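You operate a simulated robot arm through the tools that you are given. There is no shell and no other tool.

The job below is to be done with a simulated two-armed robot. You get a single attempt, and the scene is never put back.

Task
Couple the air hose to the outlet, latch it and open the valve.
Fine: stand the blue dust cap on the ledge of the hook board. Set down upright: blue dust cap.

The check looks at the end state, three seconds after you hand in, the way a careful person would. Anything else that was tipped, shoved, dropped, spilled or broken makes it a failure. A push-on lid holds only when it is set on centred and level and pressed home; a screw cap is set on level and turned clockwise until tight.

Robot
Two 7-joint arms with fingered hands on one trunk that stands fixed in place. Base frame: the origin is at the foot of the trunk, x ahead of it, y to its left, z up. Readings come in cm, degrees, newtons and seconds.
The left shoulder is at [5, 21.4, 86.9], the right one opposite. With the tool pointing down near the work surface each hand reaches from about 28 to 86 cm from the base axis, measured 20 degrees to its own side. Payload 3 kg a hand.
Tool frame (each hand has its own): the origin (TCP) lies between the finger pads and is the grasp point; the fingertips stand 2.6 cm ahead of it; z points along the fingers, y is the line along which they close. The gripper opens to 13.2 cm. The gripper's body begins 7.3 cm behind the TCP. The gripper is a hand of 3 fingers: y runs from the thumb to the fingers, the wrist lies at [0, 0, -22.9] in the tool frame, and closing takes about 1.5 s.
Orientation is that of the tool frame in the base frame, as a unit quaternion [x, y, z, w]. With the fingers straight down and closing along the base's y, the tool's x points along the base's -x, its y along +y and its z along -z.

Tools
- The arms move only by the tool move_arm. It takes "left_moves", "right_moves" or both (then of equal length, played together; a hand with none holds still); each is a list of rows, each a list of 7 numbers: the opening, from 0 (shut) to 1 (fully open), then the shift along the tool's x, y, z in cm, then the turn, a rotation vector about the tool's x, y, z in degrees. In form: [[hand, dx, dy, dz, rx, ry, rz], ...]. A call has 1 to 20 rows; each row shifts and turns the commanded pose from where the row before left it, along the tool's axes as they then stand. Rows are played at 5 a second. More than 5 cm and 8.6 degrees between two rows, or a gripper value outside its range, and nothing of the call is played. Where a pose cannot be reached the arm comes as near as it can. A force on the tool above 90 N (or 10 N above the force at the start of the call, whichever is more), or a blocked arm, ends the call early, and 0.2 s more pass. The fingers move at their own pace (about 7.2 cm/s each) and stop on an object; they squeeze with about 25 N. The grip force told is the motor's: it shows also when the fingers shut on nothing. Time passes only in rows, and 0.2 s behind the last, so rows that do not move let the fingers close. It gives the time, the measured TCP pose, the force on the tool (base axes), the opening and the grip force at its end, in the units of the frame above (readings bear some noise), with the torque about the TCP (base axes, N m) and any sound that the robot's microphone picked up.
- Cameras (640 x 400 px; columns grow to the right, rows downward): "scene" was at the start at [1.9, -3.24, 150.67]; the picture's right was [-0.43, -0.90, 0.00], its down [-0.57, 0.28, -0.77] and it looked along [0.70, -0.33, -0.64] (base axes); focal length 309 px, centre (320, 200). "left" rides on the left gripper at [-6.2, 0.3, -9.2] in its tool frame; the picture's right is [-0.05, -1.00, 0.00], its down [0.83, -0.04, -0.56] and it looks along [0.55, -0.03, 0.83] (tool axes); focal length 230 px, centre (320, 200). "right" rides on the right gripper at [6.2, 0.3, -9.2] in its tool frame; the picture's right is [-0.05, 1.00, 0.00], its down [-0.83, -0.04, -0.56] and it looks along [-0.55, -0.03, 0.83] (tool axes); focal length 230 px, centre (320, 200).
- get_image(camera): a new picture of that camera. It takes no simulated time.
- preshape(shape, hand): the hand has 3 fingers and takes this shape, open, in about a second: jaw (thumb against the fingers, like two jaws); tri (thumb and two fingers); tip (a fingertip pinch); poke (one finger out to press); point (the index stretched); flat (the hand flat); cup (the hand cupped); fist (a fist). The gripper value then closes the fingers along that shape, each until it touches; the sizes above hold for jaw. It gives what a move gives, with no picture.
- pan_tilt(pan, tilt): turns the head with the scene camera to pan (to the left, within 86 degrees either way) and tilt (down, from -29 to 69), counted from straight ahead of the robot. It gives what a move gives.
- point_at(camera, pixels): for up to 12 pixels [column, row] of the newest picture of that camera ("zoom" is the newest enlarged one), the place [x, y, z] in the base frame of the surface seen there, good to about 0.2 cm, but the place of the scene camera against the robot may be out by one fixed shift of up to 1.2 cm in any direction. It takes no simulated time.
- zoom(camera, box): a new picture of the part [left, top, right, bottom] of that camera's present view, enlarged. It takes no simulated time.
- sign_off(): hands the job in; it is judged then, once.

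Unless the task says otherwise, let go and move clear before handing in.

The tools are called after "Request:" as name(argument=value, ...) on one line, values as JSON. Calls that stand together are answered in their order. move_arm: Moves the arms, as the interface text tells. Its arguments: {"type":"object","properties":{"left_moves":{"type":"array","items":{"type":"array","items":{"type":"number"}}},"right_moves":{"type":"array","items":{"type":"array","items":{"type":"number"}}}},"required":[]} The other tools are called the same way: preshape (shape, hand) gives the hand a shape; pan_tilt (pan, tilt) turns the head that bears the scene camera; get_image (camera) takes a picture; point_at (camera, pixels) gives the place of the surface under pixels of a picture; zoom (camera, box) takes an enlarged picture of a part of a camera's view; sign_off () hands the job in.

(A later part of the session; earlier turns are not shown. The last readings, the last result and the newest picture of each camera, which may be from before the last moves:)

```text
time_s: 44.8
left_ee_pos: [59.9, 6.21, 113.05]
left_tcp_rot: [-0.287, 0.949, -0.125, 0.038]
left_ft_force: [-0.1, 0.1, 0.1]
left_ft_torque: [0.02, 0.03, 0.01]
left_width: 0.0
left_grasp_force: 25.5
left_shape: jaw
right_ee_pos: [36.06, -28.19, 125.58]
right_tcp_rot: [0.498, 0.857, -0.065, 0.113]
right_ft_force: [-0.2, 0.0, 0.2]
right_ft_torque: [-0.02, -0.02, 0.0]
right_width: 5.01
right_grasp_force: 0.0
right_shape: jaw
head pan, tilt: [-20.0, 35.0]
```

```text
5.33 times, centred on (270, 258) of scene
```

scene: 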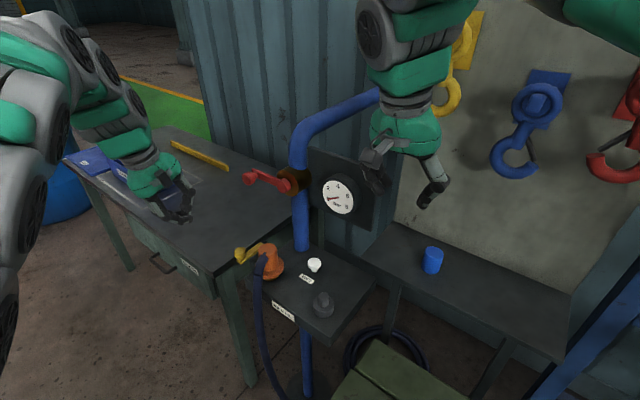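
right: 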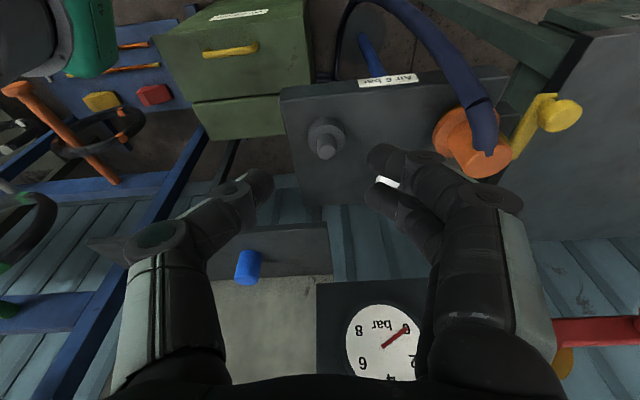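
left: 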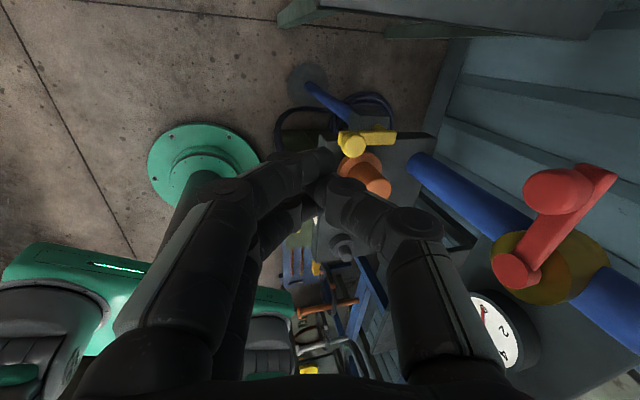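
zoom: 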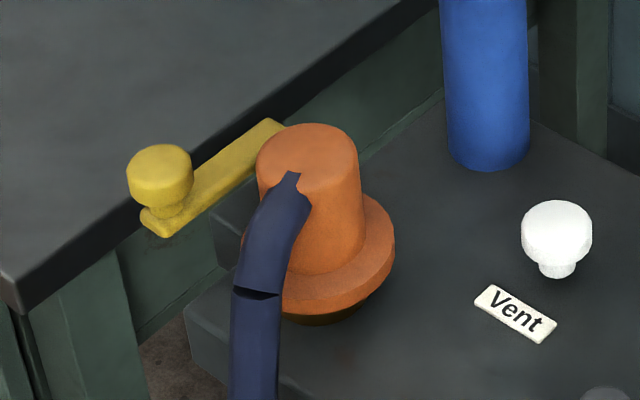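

The latch pivot is near (65.1,-8.4) and the knob near (61.8,-2.9). The valve knob is at about (68.3,-7.6,113.6). I'll check the bench height and then lower the left hand to the outer side of the latch knob.

Request:
point_at(camera="scene", pixels=[[225, 225], [250, 210], [212, 268]])

Request:
move_arm(left_moves=[[0, -0.9, -2, 3.3, 0, 0, 0], [0, -0.9, -2, 3.3, 0, 0, 0], [0, -0.9, -2, 3.3, 0, 0, 0], [0, 0, 0, 0, 0, 0, 0]])

Request:
get_image(camera="left")

Request:
get_image(camera="scene")

```text
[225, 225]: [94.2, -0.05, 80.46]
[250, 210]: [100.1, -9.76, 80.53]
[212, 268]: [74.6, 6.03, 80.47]
```

```text
time_s: 45.8
left_ee_pos: [67.03, 0.77, 105.08]
left_tcp_rot: [-0.288, 0.949, -0.124, 0.038]
left_ft_force: [0.2, -0.5, 0.1]
left_ft_torque: [0.02, 0.01, 0.03]
left_width: 0.02
left_grasp_force: 25.5
left_shape: jaw
right_ee_pos: [36.15, -28.21, 125.64]
right_tcp_rot: [0.498, 0.857, -0.066, 0.113]
right_ft_force: [-0.4, 0.2, 0.3]
right_ft_torque: [0.02, -0.03, -0.01]
right_width: 4.98
right_grasp_force: 0.0
right_shape: jaw
head pan, tilt: [-20.0, 35.0]
```

```text
taken
```

left: 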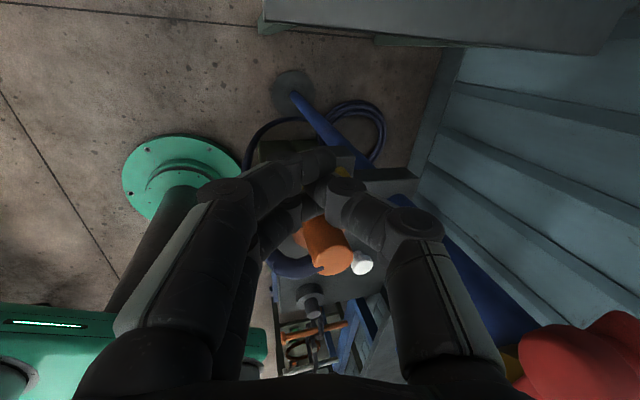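

```text
taken
```

scene: 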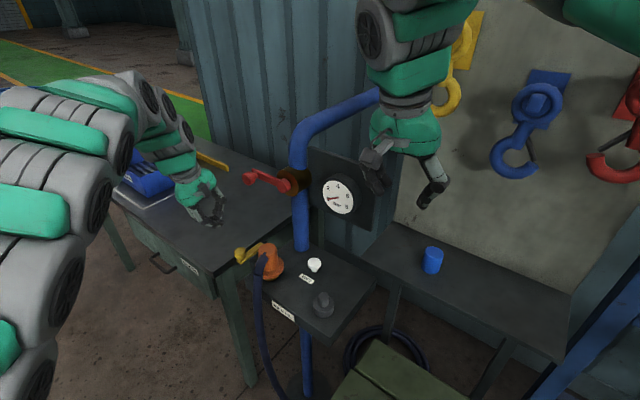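

The left hand is above the outer side of the latch knob (u≈56.3, w≈36.4), and the bench is well below at z 80.5. I'll descend.

Request:
move_arm(left_moves=[[0, 0, 0.67, 2.48, 0, 0, 0], [0, 0, 0.67, 2.48, 0, 0, 0], [0, 0, 0.67, 2.48, 0, 0, 0], [0, 0, 0, 0, 0, 0, 0]])

Request:
get_image(camera="left")

Request:
zoom(camera="scene", box=[180, 190, 320, 278])

```text
time_s: 46.8
left_ee_pos: [66.89, 0.93, 97.31]
left_tcp_rot: [-0.288, 0.949, -0.125, 0.038]
left_ft_force: [0.8, 0.8, 0.1]
left_ft_torque: [0.02, 0.03, -0.02]
left_width: 0.01
left_grasp_force: 24.7
left_shape: jaw
right_ee_pos: [36.16, -28.19, 125.69]
right_tcp_rot: [0.498, 0.857, -0.066, 0.112]
right_ft_force: [-0.1, 0.0, -0.2]
right_ft_torque: [-0.02, 0.0, 0.01]
right_width: 4.94
right_grasp_force: 0.1
right_shape: jaw
head pan, tilt: [-20.0, 35.0]
```

```text
taken
```

left: 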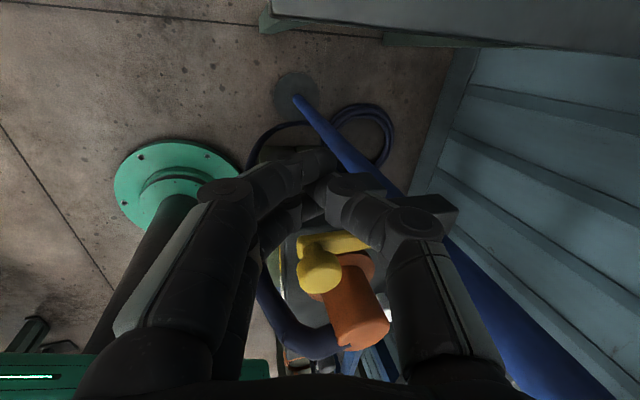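

```text
4.55 times, centred on (250, 234) of scene
```

zoom: 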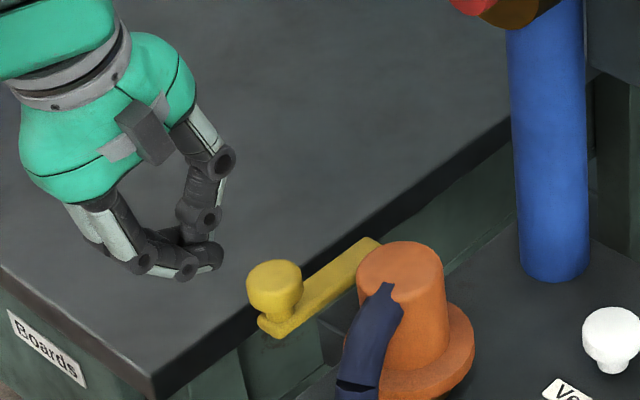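

The closed fingertips are at knob height, just outside the latch. I'll advance along tool +x (toward the coupling) until they touch.

Request:
move_arm(left_moves=[[0, 1, 0, 0, 0, 0, 0], [0, 1, 0, 0, 0, 0, 0], [0, 0.5, 0, 0, 0, 0, 0], [0, 0.5, 0, 0, 0, 0, 0], [0, 0, 0, 0, 0, 0, 0]])

Request:
get_image(camera="left")

Request:
zoom(camera="scene", box=[180, 190, 320, 278])

```text
time_s: 48.0
left_ee_pos: [64.42, -0.88, 97.46]
left_tcp_rot: [-0.288, 0.949, -0.125, 0.038]
left_ft_force: [0.5, 0.6, 0.9]
left_ft_torque: [-0.03, -0.03, 0.01]
left_width: 0.02
left_grasp_force: 24.1
left_shape: jaw
right_ee_pos: [36.12, -28.16, 125.65]
right_tcp_rot: [0.498, 0.857, -0.066, 0.114]
right_ft_force: [0.1, -0.3, 0.8]
right_ft_torque: [-0.01, 0.0, 0.0]
right_width: 5.0
right_grasp_force: 0.0
right_shape: jaw
head pan, tilt: [-20.0, 35.0]
```

```text
taken
```

left: 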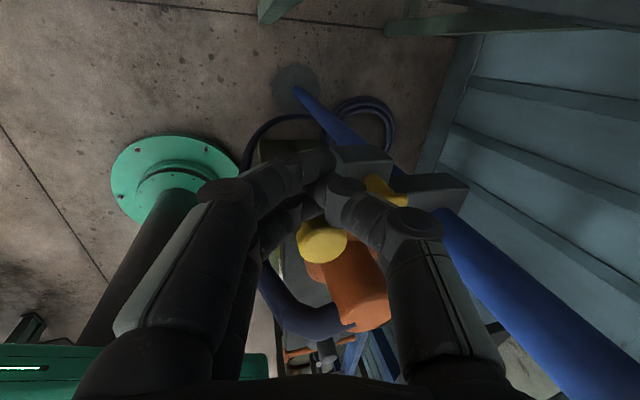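

```text
4.55 times, centred on (250, 234) of scene
```

zoom: 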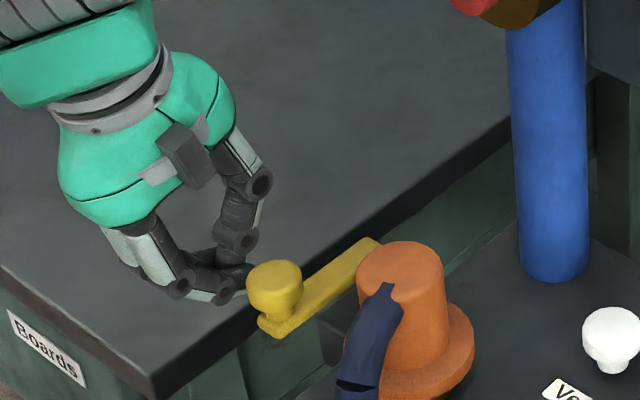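

Just about touching. I'll push 2 cm further and check force, sound and latch motion.

Request:
move_arm(left_moves=[[0, 0.5, 0, 0, 0, 0, 0], [0, 0.5, 0, 0, 0, 0, 0], [0, 0.5, 0, 0, 0, 0, 0], [0, 0.5, 0, 0, 0, 0, 0], [0, 0, 0, 0, 0, 0, 0]])

Request:
zoom(camera="scene", box=[180, 190, 320, 278])

```text
time_s: 49.2
left_ee_pos: [62.76, -2.03, 97.32]
left_tcp_rot: [-0.288, 0.949, -0.125, 0.038]
left_ft_force: [-0.7, 0.7, -1.3]
left_ft_torque: [0.02, -0.04, 0.01]
left_width: 0.03
left_grasp_force: 24.9
left_shape: jaw
right_ee_pos: [36.2, -28.23, 125.61]
right_tcp_rot: [0.498, 0.857, -0.066, 0.113]
right_ft_force: [0.0, 0.3, 0.3]
right_ft_torque: [-0.03, -0.05, 0.03]
right_width: 4.99
right_grasp_force: 0.0
right_shape: jaw
head pan, tilt: [-20.0, 35.0]
```

```text
4.55 times, centred on (250, 234) of scene
```

zoom: 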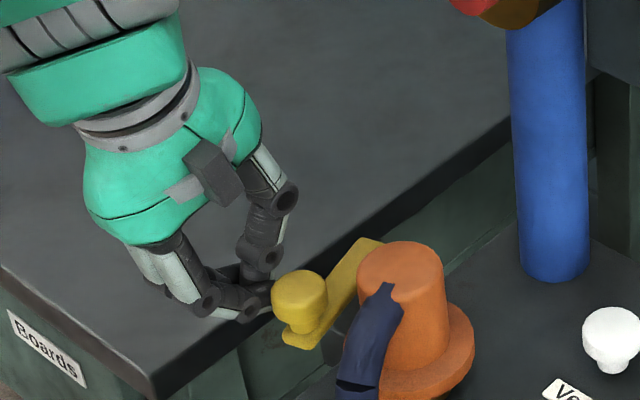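

The latch is swinging in (knob now at (298,300) in the zoom) with little force. I'll continue along the arc.

Request:
move_arm(left_moves=[[0, 0.5, -0.1, 0, 0, 0, 0], [0, 0.5, -0.1, 0, 0, 0, 0], [0, 0.5, -0.15, 0, 0, 0, 0], [0, 0.5, -0.15, 0, 0, 0, 0], [0, 0, 0, 0, 0, 0, 0]])

Request:
zoom(camera="scene", box=[180, 190, 320, 278])

Request:
get_image(camera="left")

```text
time_s: 50.4
left_ee_pos: [61.25, -3.47, 97.46]
left_tcp_rot: [-0.287, 0.949, -0.126, 0.038]
left_ft_force: [1.4, 2.3, -1.0]
left_ft_torque: [0.02, -0.05, 0.01]
left_width: 0.0
left_grasp_force: 25.1
left_shape: jaw
right_ee_pos: [36.09, -28.16, 125.69]
right_tcp_rot: [0.499, 0.857, -0.066, 0.112]
right_ft_force: [0.5, -0.5, -0.8]
right_ft_torque: [0.01, 0.02, 0.01]
right_width: 4.98
right_grasp_force: 0.1
right_shape: jaw
head pan, tilt: [-20.0, 35.0]
```

```text
4.55 times, centred on (250, 234) of scene
```

zoom: 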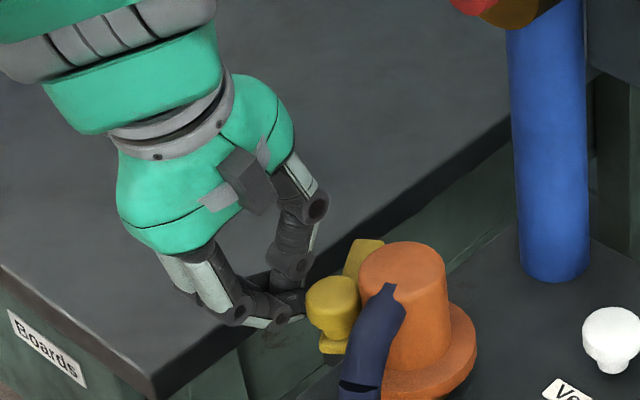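

```text
taken
```

left: 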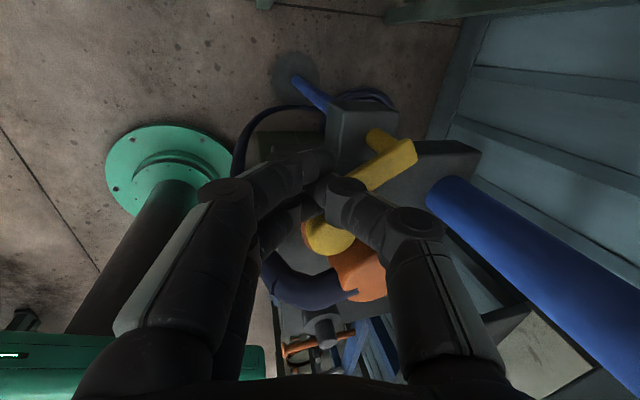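

The knob is now close to the coupling body and hose. I'll push on in finer steps until a stop or click.

Request:
move_arm(left_moves=[[0, 0.3, -0.12, 0, 0, 0, 0], [0, 0.3, -0.12, 0, 0, 0, 0], [0, 0.3, -0.12, 0, 0, 0, 0], [0, 0, 0, 0, 0, 0, 0]])

Request:
zoom(camera="scene", box=[200, 210, 320, 285])

```text
time_s: 51.4
left_ee_pos: [60.83, -4.07, 97.46]
left_tcp_rot: [-0.288, 0.949, -0.125, 0.037]
left_ft_force: [19.9, 21.5, -13.7]
left_ft_torque: [0.37, -0.55, -0.04]
left_width: 0.0
left_grasp_force: 24.8
left_shape: jaw
right_ee_pos: [36.14, -28.01, 125.74]
right_tcp_rot: [0.496, 0.858, -0.065, 0.113]
right_ft_force: [0.0, -0.4, 0.1]
right_ft_torque: [-0.06, 0.04, 0.01]
right_width: 4.98
right_grasp_force: 0.0
right_shape: jaw
head pan, tilt: [-20.0, 35.0]
```

```text
5.33 times, centred on (260, 248) of scene
```

zoom: 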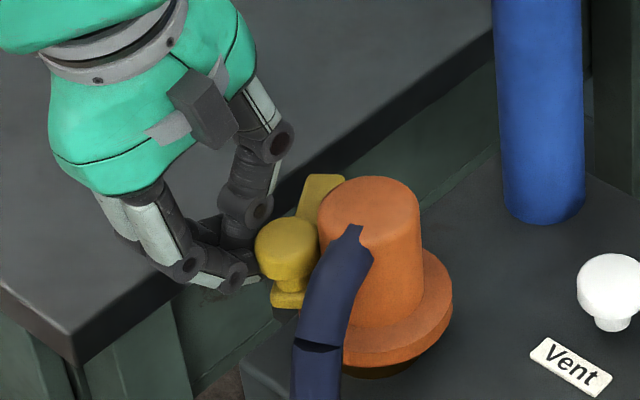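

The force jumped to 32 N, so the latch has met something. I'll measure where the knob and arm are relative to the coupling before pushing more.

Request:
point_at(camera="zoom", pixels=[[287, 232], [265, 240], [310, 240], [322, 182], [338, 182], [305, 205], [290, 300], [375, 195], [345, 232], [430, 280], [320, 250]])

Request:
get_image(camera="left")

Request:
zoom(camera="left", box=[260, 110, 460, 310])

```text
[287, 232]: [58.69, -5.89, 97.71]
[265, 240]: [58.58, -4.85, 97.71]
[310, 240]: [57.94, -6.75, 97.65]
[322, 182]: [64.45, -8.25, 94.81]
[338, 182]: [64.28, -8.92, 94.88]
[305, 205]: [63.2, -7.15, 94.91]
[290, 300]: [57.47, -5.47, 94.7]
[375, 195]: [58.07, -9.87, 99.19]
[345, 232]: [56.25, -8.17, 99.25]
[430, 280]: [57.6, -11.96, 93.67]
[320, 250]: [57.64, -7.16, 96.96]
```

```text
taken
```

left: 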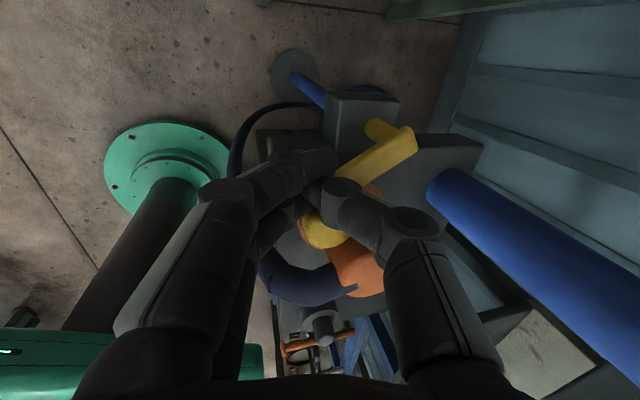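

```text
2.00 times, centred on (360, 210) of left
```

zoom: 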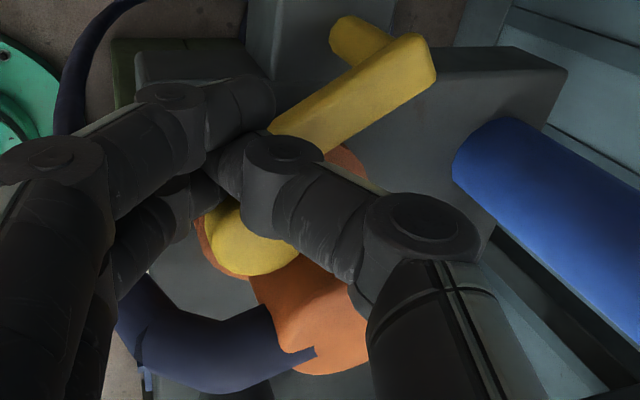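

The latch has turned about 39°. Its arm now lies over the orange flange (left zoom (345,155)) and the knob bears on the coupling body, so this is the closed stop. I'll back the finger off and verify it stays.

Request:
move_arm(left_moves=[[0, -0.5, 0, 0, 0, 0, 0], [0, -1, 0, 0, 0, 0, 0], [0, -1.5, 0, 0, 0, 0, 0], [0, -1.5, 0, 0, 0, 0, 0], [0, 0, -0.67, -2.5, 0, 0, 0], [0, 0, -0.67, -2.5, 0, 0, 0], [0, 0, -0.67, -2.5, 0, 0, 0], [0, 0, 0, 0, 0, 0, 0]])

Request:
zoom(camera="scene", box=[200, 210, 320, 285])

Request:
get_image(camera="left")

Request:
get_image(camera="scene")

```text
time_s: 53.2
left_ee_pos: [64.66, -1.71, 105.4]
left_tcp_rot: [-0.287, 0.949, -0.125, 0.038]
left_ft_force: [-0.1, 0.3, -1.2]
left_ft_torque: [-0.02, 0.02, -0.02]
left_width: 0.0
left_grasp_force: 24.9
left_shape: jaw
right_ee_pos: [36.09, -28.25, 125.65]
right_tcp_rot: [0.498, 0.857, -0.066, 0.113]
right_ft_force: [1.1, -0.5, 0.3]
right_ft_torque: [0.0, -0.02, 0.02]
right_width: 4.99
right_grasp_force: 0.1
right_shape: jaw
head pan, tilt: [-20.0, 35.0]
```

```text
5.33 times, centred on (260, 248) of scene
```

zoom: 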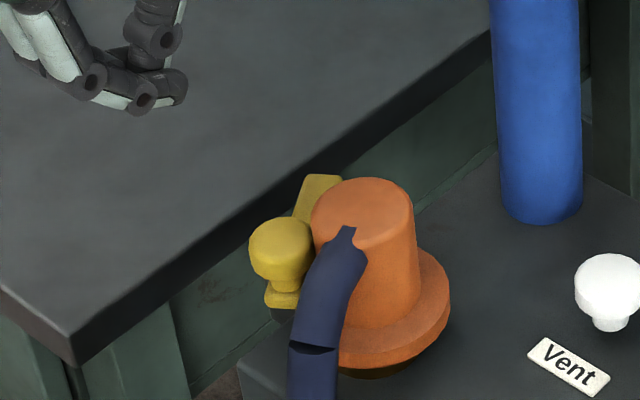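

```text
taken
```

left: 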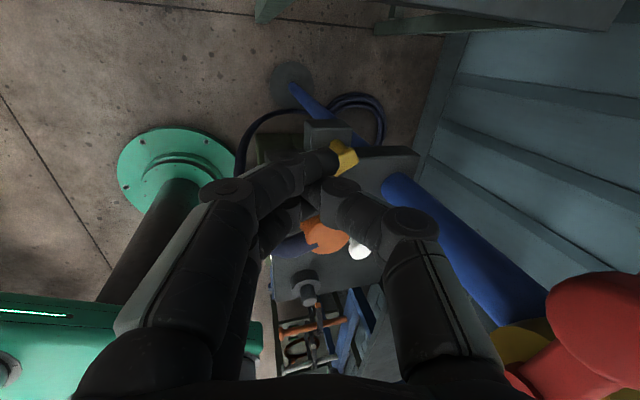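

```text
taken
```

scene: 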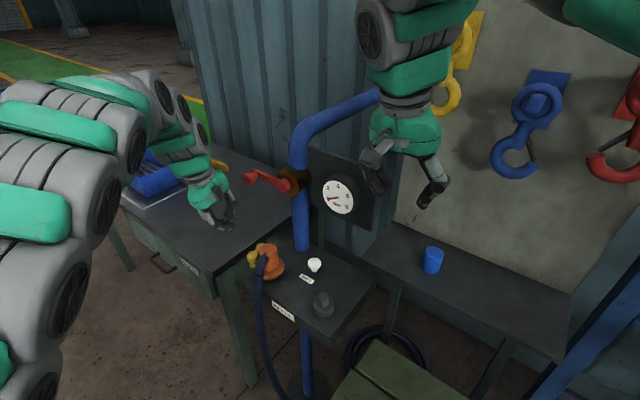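

The latch stayed closed over the flange and the coupling is still level. Next is the red valve lever. I'll back the left hand up and give it the 'point' shape to push with a single straight finger.

Request:
move_arm(left_moves=[[0, 0, 1.52, -3.5, 0, 0, 0], [0, 0, 1.52, -3.5, 0, 0, 0], [0, 0, 1.52, -3.5, 0, 0, 0], [0, 0, 1.52, -3.5, 0, 0, 0]])

Request:
preshape(hand="left", shape="point")

Request:
get_image(camera="left")

Request:
get_image(camera="scene")

```text
time_s: 54.2
left_ee_pos: [59.25, 6.35, 117.32]
left_tcp_rot: [-0.287, 0.949, -0.125, 0.036]
left_ft_force: [-1.6, 0.2, 0.1]
left_ft_torque: [-0.04, 0.02, -0.01]
left_width: 0.01
left_grasp_force: 25.0
left_shape: jaw
right_ee_pos: [36.15, -28.18, 125.83]
right_tcp_rot: [0.498, 0.857, -0.065, 0.113]
right_ft_force: [1.0, 0.1, -0.3]
right_ft_torque: [0.02, 0.03, 0.02]
right_width: 4.97
right_grasp_force: 0.1
right_shape: jaw
head pan, tilt: [-20.0, 35.0]
```

```text
time_s: 55.1
left_ee_pos: [59.15, 6.06, 117.31]
left_tcp_rot: [-0.287, 0.949, -0.125, 0.038]
left_ft_force: [-0.2, -1.0, 0.7]
left_ft_torque: [0.0, 0.01, -0.01]
left_width: 0.0
left_grasp_force: 0.1
left_shape: point
right_ee_pos: [36.15, -28.15, 125.62]
right_tcp_rot: [0.498, 0.858, -0.066, 0.113]
right_ft_force: [-0.2, 1.1, 0.4]
right_ft_torque: [0.0, -0.02, -0.01]
right_width: 4.97
right_grasp_force: 0.1
right_shape: jaw
head pan, tilt: [-20.0, 35.0]
```

```text
taken
```

left: 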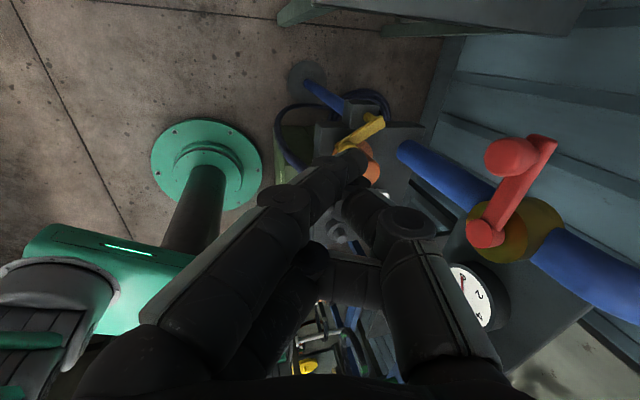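

```text
taken
```

scene: 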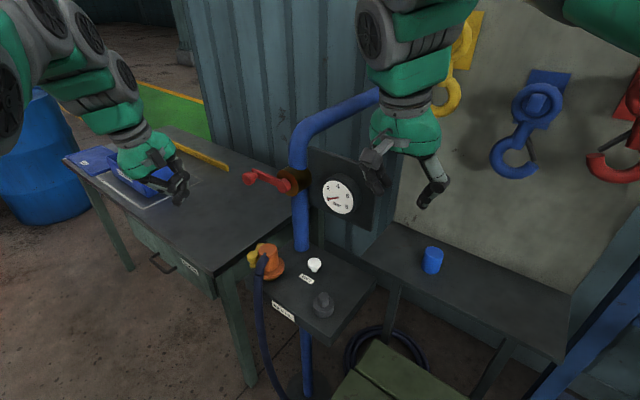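

The index now reaches out toward (355,165) in the left view. I'll zoom the scene on the left hand to see its true shape and locate the tip.

Request:
zoom(camera="scene", box=[90, 110, 230, 220])

Request:
point_at(camera="left", pixels=[[358, 160], [345, 172], [325, 175], [290, 200], [365, 195], [405, 220], [510, 155], [485, 232], [540, 145], [520, 200]])

Request:
zoom(camera="left", box=[240, 100, 580, 312])

```text
3.64 times, centred on (160, 165) of scene
```

zoom: 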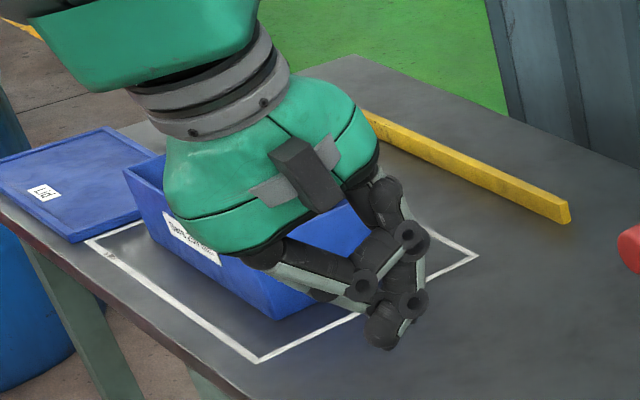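

```text
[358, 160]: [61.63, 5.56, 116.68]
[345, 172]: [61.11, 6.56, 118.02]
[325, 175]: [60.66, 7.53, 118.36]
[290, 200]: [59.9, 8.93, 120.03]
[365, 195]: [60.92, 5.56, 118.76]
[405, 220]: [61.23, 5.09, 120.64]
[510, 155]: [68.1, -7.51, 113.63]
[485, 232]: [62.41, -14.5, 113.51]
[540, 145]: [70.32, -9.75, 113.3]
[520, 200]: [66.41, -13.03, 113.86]
```

```text
1.88 times, centred on (410, 206) of left
```

zoom: 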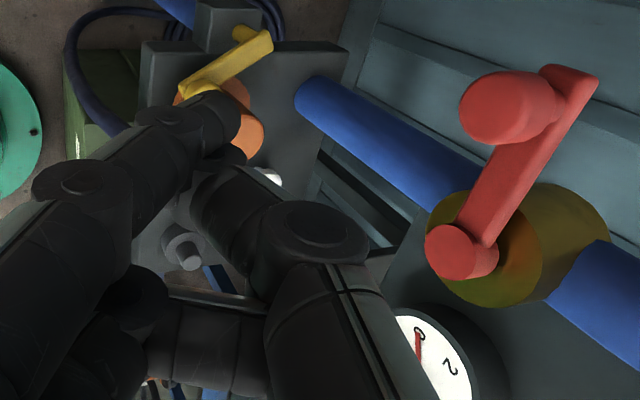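

The 'point' shape is still bent, so it's not a good pusher. I'll use the right hand's jaws to take the valve knob instead (knob at about u 52.4, w 44–46, z 113.6). First I'll clear the left arm.

Request:
move_arm(left_moves=[[0, 0.83, 4.25, -2.18, 0, 0, 0], [0, 0.83, 4.25, -2.18, 0, 0, 0], [0, 0.83, 4.25, -2.18, 0, 0, 0], [0, 0.83, 4.25, -2.18, 0, 0, 0], [0, 0.83, 4.25, -2.18, 0, 0, 0], [0, 0.83, 4.25, -2.18, 0, 0, 0]])

Request:
move_arm(right_moves=[[0.38, 3.2, 2.43, -0.87, 0, 0, 0], [0.38, 3.2, 2.43, -0.87, 0, 0, 0], [0.38, 3.2, 2.43, -0.87, 0, 0, 0], [0.38, 0.29, 4.28, -0.08, 0, 0, 0], [0.38, 0.29, 4.28, -0.08, 0, 0, 0], [0.38, 0.29, 4.28, -0.08, 0, 0, 0], [0.38, 0.29, 4.28, -0.08, 0, 0, 0], [0.38, 0.29, 4.28, -0.08, 0, 0, 0], [0.38, 0.29, 4.28, -0.08, 0, 0, 0], [0.38, 0, 0, 0, 0, 0, 0]])

Request:
get_image(camera="right")

Request:
get_image(camera="scene")

```text
time_s: 56.5
left_ee_pos: [39.45, 26.7, 123.45]
left_tcp_rot: [-0.287, 0.949, -0.125, 0.038]
left_ft_force: [0.1, 0.5, 0.2]
left_ft_torque: [-0.04, 0.02, 0.01]
left_width: 0.02
left_grasp_force: 0.0
left_shape: point
right_ee_pos: [36.1, -28.2, 125.68]
right_tcp_rot: [0.498, 0.858, -0.065, 0.113]
right_ft_force: [0.2, -0.1, -0.7]
right_ft_torque: [0.01, -0.02, 0.01]
right_width: 4.96
right_grasp_force: 0.1
right_shape: jaw
head pan, tilt: [-20.0, 35.0]
```

```text
time_s: 58.7
left_ee_pos: [39.5, 26.63, 123.31]
left_tcp_rot: [-0.287, 0.949, -0.125, 0.038]
left_ft_force: [-0.3, 0.9, -0.3]
left_ft_torque: [0.0, 0.03, 0.0]
left_width: 0.0
left_grasp_force: 0.2
left_shape: point
right_ee_pos: [57.59, -3.52, 123.16]
right_tcp_rot: [0.498, 0.857, -0.066, 0.113]
right_ft_force: [-0.8, -0.1, -0.5]
right_ft_torque: [0.02, 0.01, 0.01]
right_width: 4.97
right_grasp_force: 0.1
right_shape: jaw
right hand out of reach, approached as far as the arm can: row 9
head pan, tilt: [-20.0, 35.0]
```

```text
taken
```

right: 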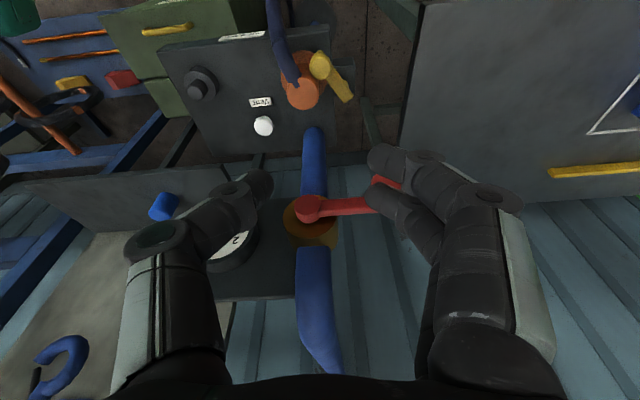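

```text
taken
```

scene: 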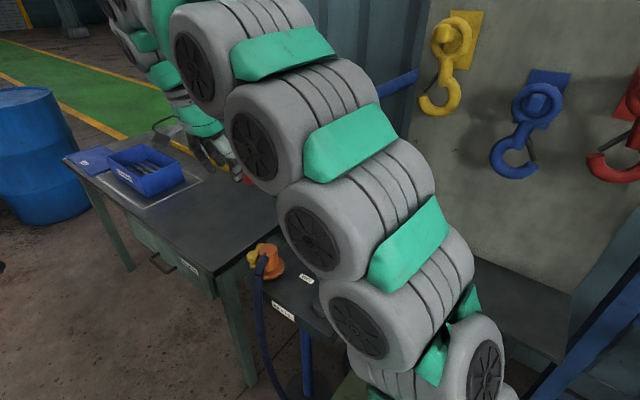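

The right arm hit its reach limit because the wrist sits too high. Tilting the hand to 40° and going lower brings the wrist back within reach, so I'll tilt first.

Request:
move_arm(right_moves=[[0.38, 0, 0, 1.5, 0, -8.33, 0], [0.38, 0, 0, 1.5, 0, -8.33, 0], [0.38, 0, 0, 1, 0, -8.33, 0], [0.38, 0, 0, 0, 0, 0, 0]])

Request:
get_image(camera="right")

```text
time_s: 59.7
left_ee_pos: [39.39, 26.66, 123.39]
left_tcp_rot: [-0.288, 0.949, -0.125, 0.038]
left_ft_force: [-0.4, 0.1, -0.7]
left_ft_torque: [-0.02, -0.01, 0.01]
left_width: 0.0
left_grasp_force: 0.2
left_shape: point
right_ee_pos: [58.28, -4.73, 119.49]
right_tcp_rot: [0.472, 0.812, -0.172, 0.297]
right_ft_force: [0.1, 0.2, 0.3]
right_ft_torque: [-0.01, -0.03, 0.05]
right_width: 5.02
right_grasp_force: 0.1
right_shape: jaw
head pan, tilt: [-20.0, 35.0]
```

```text
taken
```

right: 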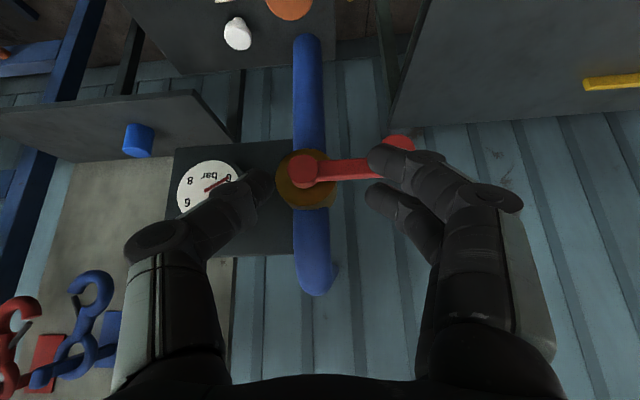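

Now at (58.3,-4.7,119.5) and in reach. I'll shift sideways to line up in front of and above the red knob.

Request:
move_arm(right_moves=[[0.38, -0.7, 2.25, 0.9, 0, 0, 0], [0.38, -0.7, 2.25, 0.9, 0, 0, 0], [0.38, -0.7, 2.25, 0.9, 0, 0, 0], [0.38, 0, 0, 0, 0, 0, 0]])

Request:
get_image(camera="right")

Request:
zoom(camera="right", box=[220, 60, 420, 240])

```text
time_s: 60.7
left_ee_pos: [39.4, 26.65, 123.4]
left_tcp_rot: [-0.287, 0.949, -0.125, 0.038]
left_ft_force: [0.3, -0.4, 0.6]
left_ft_torque: [-0.03, -0.03, 0.01]
left_width: 0.01
left_grasp_force: 0.1
left_shape: point
right_ee_pos: [65.78, -4.17, 118.68]
right_tcp_rot: [0.472, 0.812, -0.172, 0.296]
right_ft_force: [0.2, -0.5, -0.3]
right_ft_torque: [-0.01, 0.0, 0.01]
right_width: 5.02
right_grasp_force: 0.1
right_shape: jaw
head pan, tilt: [-20.0, 35.0]
```

```text
taken
```

right: 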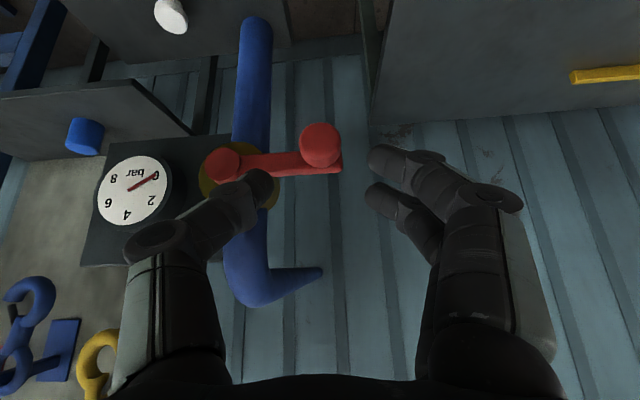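

```text
2.22 times, centred on (320, 150) of right
```

zoom: 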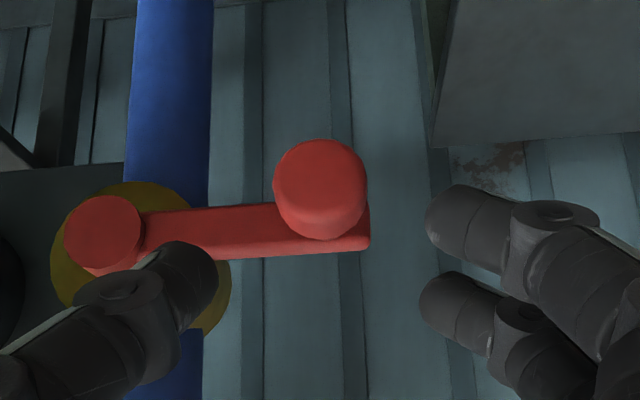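

The red knob (320,145) is centred between the jaws. I'll measure it precisely before closing in.

Request:
point_at(camera="zoom", pixels=[[320, 175], [282, 180], [358, 180], [320, 148], [322, 205], [322, 230], [345, 243], [200, 235], [102, 222], [250, 215], [240, 250], [100, 265]])

```text
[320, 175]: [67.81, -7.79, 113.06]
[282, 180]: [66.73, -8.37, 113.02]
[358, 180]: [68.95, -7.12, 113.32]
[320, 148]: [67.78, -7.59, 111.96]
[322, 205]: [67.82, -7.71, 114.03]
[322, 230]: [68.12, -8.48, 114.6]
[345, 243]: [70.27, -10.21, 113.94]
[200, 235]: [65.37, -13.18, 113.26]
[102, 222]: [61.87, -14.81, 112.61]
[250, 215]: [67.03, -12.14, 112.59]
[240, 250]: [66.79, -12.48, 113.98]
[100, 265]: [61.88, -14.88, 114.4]
```

The knob axis is at u≈52.2, z≈113.2, spanning w 44–47, and the lever radius is about 8.9. I'll advance onto the knob.

Request:
move_arm(right_moves=[[0.38, -0.24, 0, 2.29, 0, 0, 0], [0.38, -0.24, 0, 2.29, 0, 0, 0], [0.38, -0.24, 0, 2.2, 0, 0, 0], [0.38, 0, 0, 0, 0, 0, 0]])

Request:
get_image(camera="right")

```text
time_s: 61.7
left_ee_pos: [39.51, 26.67, 123.43]
left_tcp_rot: [-0.287, 0.949, -0.125, 0.038]
left_ft_force: [0.2, -0.1, 0.2]
left_ft_torque: [0.01, 0.0, -0.02]
left_width: 0.0
left_grasp_force: 0.1
left_shape: point
right_ee_pos: [68.09, -8.43, 113.96]
right_tcp_rot: [0.472, 0.812, -0.172, 0.296]
right_ft_force: [0.7, 0.1, 0.0]
right_ft_torque: [-0.01, 0.01, -0.03]
right_width: 4.99
right_grasp_force: 0.1
right_shape: jaw
head pan, tilt: [-20.0, 35.0]
```

```text
taken
```

right: 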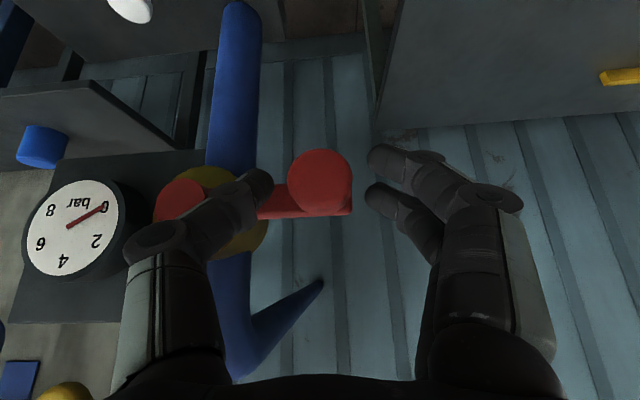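

The knob is right between the fingertips and there is no contact force. I'll close on it.

Request:
move_arm(right_moves=[[0.2, 0, 0, 0, 0, 0, 0], [0.1, 0, 0, 0, 0, 0, 0], [0.1, 0, 0, 0, 0, 0, 0], [0.1, 0, 0, 0, 0, 0, 0], [0.1, 0, 0, 0, 0, 0, 0]])

Request:
get_image(camera="right")

```text
time_s: 62.9
left_ee_pos: [39.39, 26.57, 123.36]
left_tcp_rot: [-0.287, 0.949, -0.124, 0.038]
left_ft_force: [0.5, 0.0, -0.3]
left_ft_torque: [-0.01, 0.0, 0.01]
left_width: 0.0
left_grasp_force: 0.0
left_shape: point
right_ee_pos: [68.07, -8.6, 113.95]
right_tcp_rot: [0.472, 0.813, -0.171, 0.295]
right_ft_force: [2.5, -0.9, -0.8]
right_ft_torque: [-0.04, -0.03, 0.42]
right_width: 2.36
right_grasp_force: 25.3
right_shape: jaw
head pan, tilt: [-20.0, 35.0]
```

```text
taken
```

right: 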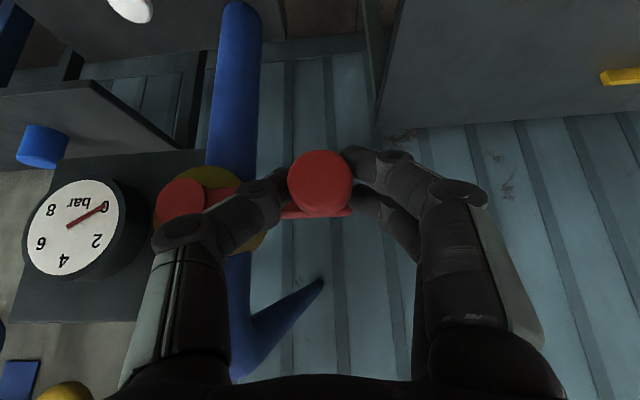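

The knob is gripped (2.36 cm). I'll try moving it down first (counter-clockwise, the usual opening sense), only about 10° to test resistance.

Request:
move_arm(right_moves=[[0.1, 0.5, -0.03, 0.594, 0, 0, 0], [0.1, 0.49, -0.1, 0.594, 0, 0, 0], [0.1, 0, 0, 0, 0, 0, 0]])

Request:
get_image(camera="right")

```text
time_s: 63.7
left_ee_pos: [39.38, 26.63, 123.42]
left_tcp_rot: [-0.288, 0.949, -0.126, 0.038]
left_ft_force: [0.0, -1.3, 0.1]
left_ft_torque: [-0.01, 0.0, 0.0]
left_width: 0.0
left_grasp_force: 0.1
left_shape: point
right_ee_pos: [68.04, -8.68, 112.4]
right_tcp_rot: [0.473, 0.812, -0.172, 0.295]
right_ft_force: [-3.4, -1.4, -1.8]
right_ft_torque: [0.0, -0.03, -0.01]
right_width: 1.32
right_grasp_force: 25.2
right_shape: jaw
head pan, tilt: [-20.0, 35.0]
```

```text
taken
```

right: 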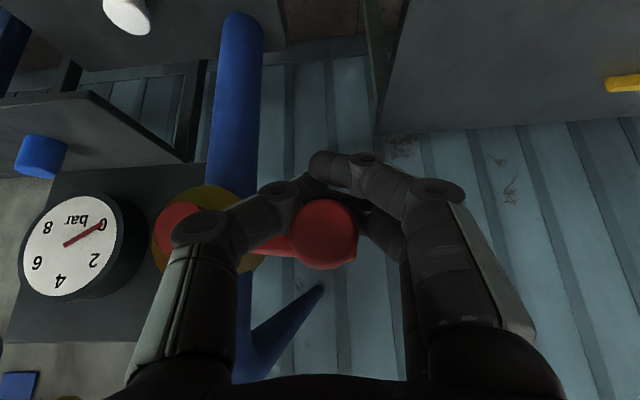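

The pads slipped below the knob, so downward is either blocked or stiff. With the fingers closing beneath it, I'll test pushing upward.

Request:
move_arm(right_moves=[[0.0, 0.3, 0, 0.35, 0, 0, 0], [0.0, 0.2, 0, 0.24, 0, 0, 0], [0.0, 0, 0, 0, 0, 0, 0], [0.0, 0, 0, 0, 0, 0, 0]])

Request:
get_image(camera="right")

```text
time_s: 64.7
left_ee_pos: [39.43, 26.6, 123.38]
left_tcp_rot: [-0.287, 0.949, -0.125, 0.038]
left_ft_force: [0.0, 0.2, -0.6]
left_ft_torque: [0.01, -0.01, -0.04]
left_width: 0.0
left_grasp_force: 0.1
left_shape: point
right_ee_pos: [68.07, -8.62, 111.68]
right_tcp_rot: [0.472, 0.813, -0.172, 0.295]
right_ft_force: [0.7, -0.1, 0.0]
right_ft_torque: [-0.02, 0.01, 0.05]
right_width: 1.28
right_grasp_force: 24.4
right_shape: jaw
head pan, tilt: [-20.0, 35.0]
```

```text
taken
```

right: 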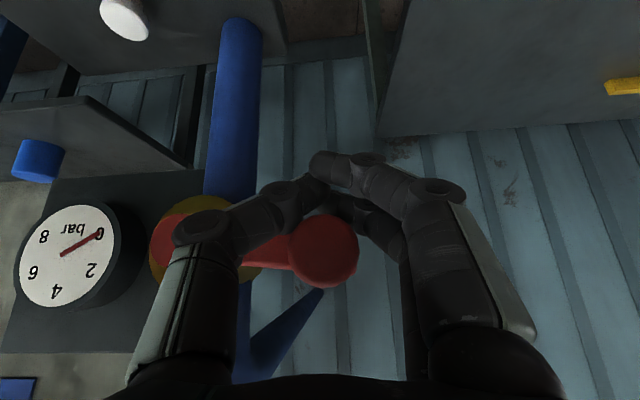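

The fingers are beneath the knob. I'll move up in small steps and watch force and lever.

Request:
move_arm(right_moves=[[0.0, -0.32, 0, -0.383, 0, 0, 0], [0.0, -0.32, 0, -0.383, 0, 0, 0], [0.0, -0.32, 0, -0.383, 0, 0, 0], [0.0, 0, 0, 0, 0, 0, 0]])

Request:
get_image(camera="right")

```text
time_s: 65.7
left_ee_pos: [39.55, 26.5, 123.33]
left_tcp_rot: [-0.287, 0.949, -0.125, 0.038]
left_ft_force: [-0.5, -0.7, 0.4]
left_ft_torque: [0.0, 0.0, 0.03]
left_width: 0.0
left_grasp_force: 0.1
left_shape: point
right_ee_pos: [68.11, -8.63, 113.23]
right_tcp_rot: [0.472, 0.813, -0.172, 0.296]
right_ft_force: [-2.7, -0.4, -1.2]
right_ft_torque: [0.04, -0.04, -0.03]
right_width: 1.31
right_grasp_force: 25.2
right_shape: jaw
head pan, tilt: [-20.0, 35.0]
```

```text
taken
```

right: 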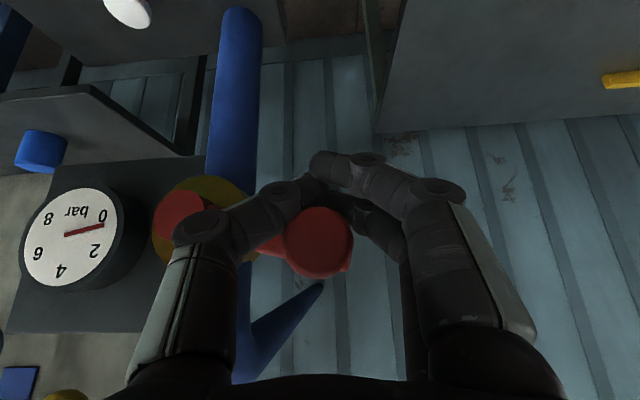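

The knob rose with the fingers and the gauge needle moved off 0, so up is the opening direction. I'll continue along the arc.

Request:
move_arm(right_moves=[[0.0, -0.596, -0.194, -0.689, 0, 0, 0], [0.0, -0.585, -0.287, -0.666, 0, 0, 0], [0.0, -0.567, -0.378, -0.635, 0, 0, 0], [0.0, 0, 0, 0, 0, 0, 0]])

Request:
get_image(camera="right")

```text
time_s: 66.7
left_ee_pos: [39.5, 26.54, 123.52]
left_tcp_rot: [-0.288, 0.949, -0.125, 0.038]
left_ft_force: [0.2, 0.7, 1.1]
left_ft_torque: [-0.04, -0.01, -0.02]
left_width: 0.0
left_grasp_force: 0.0
left_shape: point
right_ee_pos: [67.35, -9.06, 115.88]
right_tcp_rot: [0.472, 0.813, -0.172, 0.296]
right_ft_force: [-6.8, -1.4, -4.3]
right_ft_torque: [0.04, -0.13, 0.01]
right_width: 1.32
right_grasp_force: 24.7
right_shape: jaw
head pan, tilt: [-20.0, 35.0]
```

```text
taken
```

right: 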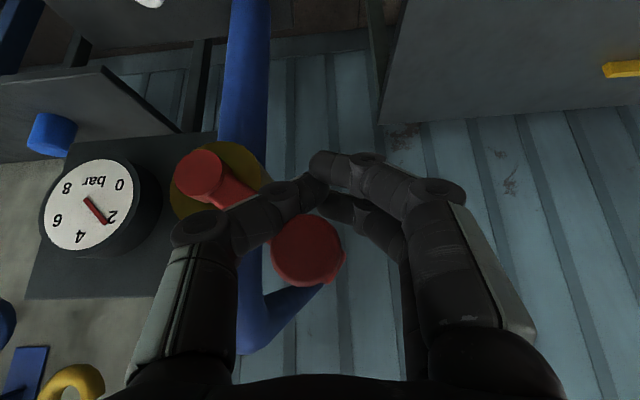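

The gauge now reads about 2.3 bar and the lever is near 35°. I'll keep following the arc with a bit more sideways motion.

Request:
move_arm(right_moves=[[0.0, -0.513, -0.768, -0.528, 0, 0, 0], [0.0, -0.477, -0.848, -0.476, 0, 0, 0], [0.0, -0.425, -0.748, -0.425, 0, 0, 0], [0.0, -0.376, -0.77, -0.364, 0, 0, 0], [0.0, 0, 0, 0, 0, 0, 0]])

Request:
get_image(camera="right")

```text
time_s: 67.9
left_ee_pos: [39.53, 26.47, 123.49]
left_tcp_rot: [-0.287, 0.949, -0.125, 0.037]
left_ft_force: [0.3, -0.3, 0.3]
left_ft_torque: [-0.04, 0.02, -0.04]
left_width: 0.01
left_grasp_force: 0.1
left_shape: point
right_ee_pos: [64.75, -10.82, 118.44]
right_tcp_rot: [0.471, 0.813, -0.171, 0.296]
right_ft_force: [-0.9, 2.7, 0.1]
right_ft_torque: [-0.02, -0.01, 0.05]
right_width: 1.32
right_grasp_force: 25.3
right_shape: jaw
head pan, tilt: [-20.0, 35.0]
```

```text
taken
```

right: 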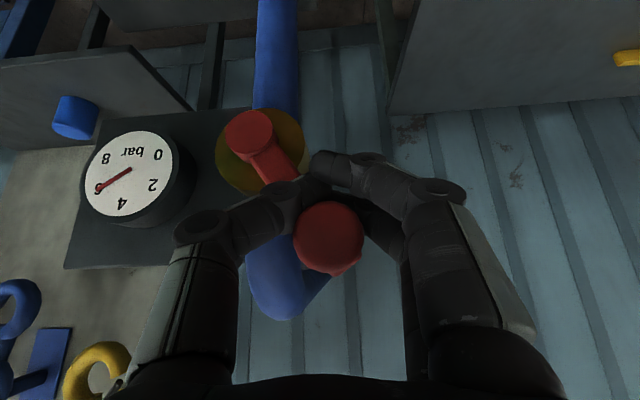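

The gauge reads 6 bar with the lever at about 60°. I'll bring it on toward vertical to finish the quarter turn, watching for the stop.

Request:
move_arm(right_moves=[[0.0, -0.317, -0.828, -0.288, 0, 0, 0], [0.0, -0.261, -0.868, -0.216, 0, 0, 0], [0.0, -0.202, -0.898, -0.144, 0, 0, 0], [0.0, 0, 0, 0, 0, 0, 0]])

Request:
get_image(camera="right")

```text
time_s: 68.9
left_ee_pos: [39.42, 26.58, 123.46]
left_tcp_rot: [-0.287, 0.949, -0.126, 0.038]
left_ft_force: [-0.4, -0.3, -0.3]
left_ft_torque: [-0.02, 0.03, 0.0]
left_width: 0.0
left_grasp_force: 0.1
left_shape: point
right_ee_pos: [62.44, -12.24, 119.48]
right_tcp_rot: [0.472, 0.813, -0.172, 0.296]
right_ft_force: [-0.4, 4.4, 0.4]
right_ft_torque: [-0.03, -0.11, 0.11]
right_width: 1.36
right_grasp_force: 24.8
right_shape: jaw
head pan, tilt: [-20.0, 35.0]
```

```text
taken
```

right: 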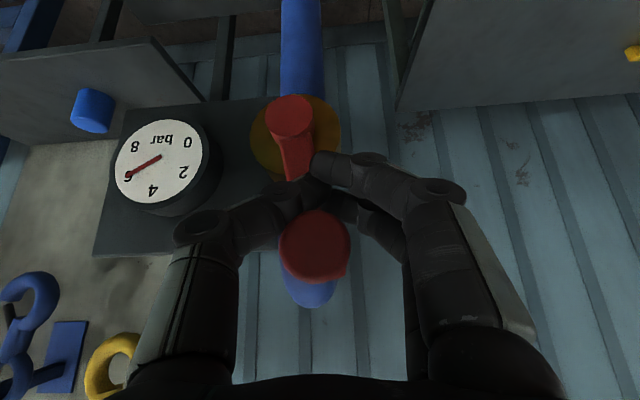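

The gauge is steady at 6 bar and the lever is about 80°. I'll make two more small steps to reach vertical.

Request:
move_arm(right_moves=[[0.0, -0.1, -0.8, -0.05, 0, 0, 0], [0.0, -0.05, -0.6, 0, 0, 0, 0], [0.0, 0, 0, 0, 0, 0, 0]])

Request:
get_image(camera="right")

Request:
point_at(camera="right", pixels=[[310, 240], [310, 115], [306, 155]])

```text
time_s: 69.7
left_ee_pos: [39.42, 26.55, 123.35]
left_tcp_rot: [-0.287, 0.949, -0.125, 0.037]
left_ft_force: [0.4, 0.2, -0.3]
left_ft_torque: [0.0, -0.02, -0.02]
left_width: 0.01
left_grasp_force: 0.0
left_shape: point
right_ee_pos: [61.32, -12.99, 119.59]
right_tcp_rot: [0.472, 0.813, -0.171, 0.296]
right_ft_force: [-0.4, 5.0, -3.1]
right_ft_torque: [0.02, -0.21, 0.19]
right_width: 1.41
right_grasp_force: 25.0
right_shape: jaw
head pan, tilt: [-20.0, 35.0]
```

```text
taken
```

right: 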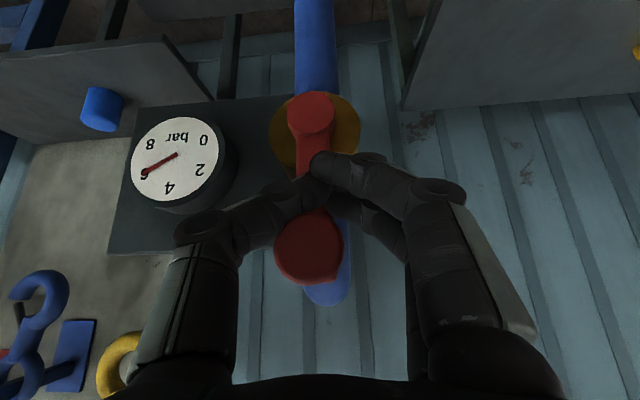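

```text
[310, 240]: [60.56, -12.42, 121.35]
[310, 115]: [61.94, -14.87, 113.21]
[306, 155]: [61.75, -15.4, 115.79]
```

The knob sits directly above the hub (u 43.6 vs 43.4), so the lever is vertical and the gauge reads 6 bar. I'll open the fingers and withdraw along the tool axis.

Request:
move_arm(right_moves=[[0.2, 0, 0, 0, 0, 0, 0], [0.4, 0, 0, 0, 0, 0, 0], [0.45, 0, 0, 0, 0, 0, 0], [0.45, 0, 0, 0, 0, 0, 0]])

Request:
get_image(camera="right")

```text
time_s: 70.7
left_ee_pos: [39.43, 26.5, 123.5]
left_tcp_rot: [-0.287, 0.949, -0.125, 0.038]
left_ft_force: [0.0, -0.3, -0.6]
left_ft_torque: [0.02, 0.03, 0.02]
left_width: 0.01
left_grasp_force: 0.1
left_shape: point
right_ee_pos: [61.3, -13.01, 119.66]
right_tcp_rot: [0.472, 0.812, -0.172, 0.296]
right_ft_force: [0.1, 0.0, 0.6]
right_ft_torque: [0.01, 0.03, 0.02]
right_width: 5.9
right_grasp_force: 0.1
right_shape: jaw
head pan, tilt: [-20.0, 35.0]
```

```text
taken
```

right: 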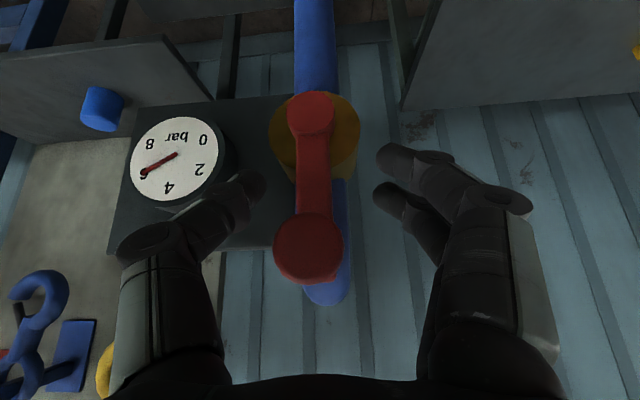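

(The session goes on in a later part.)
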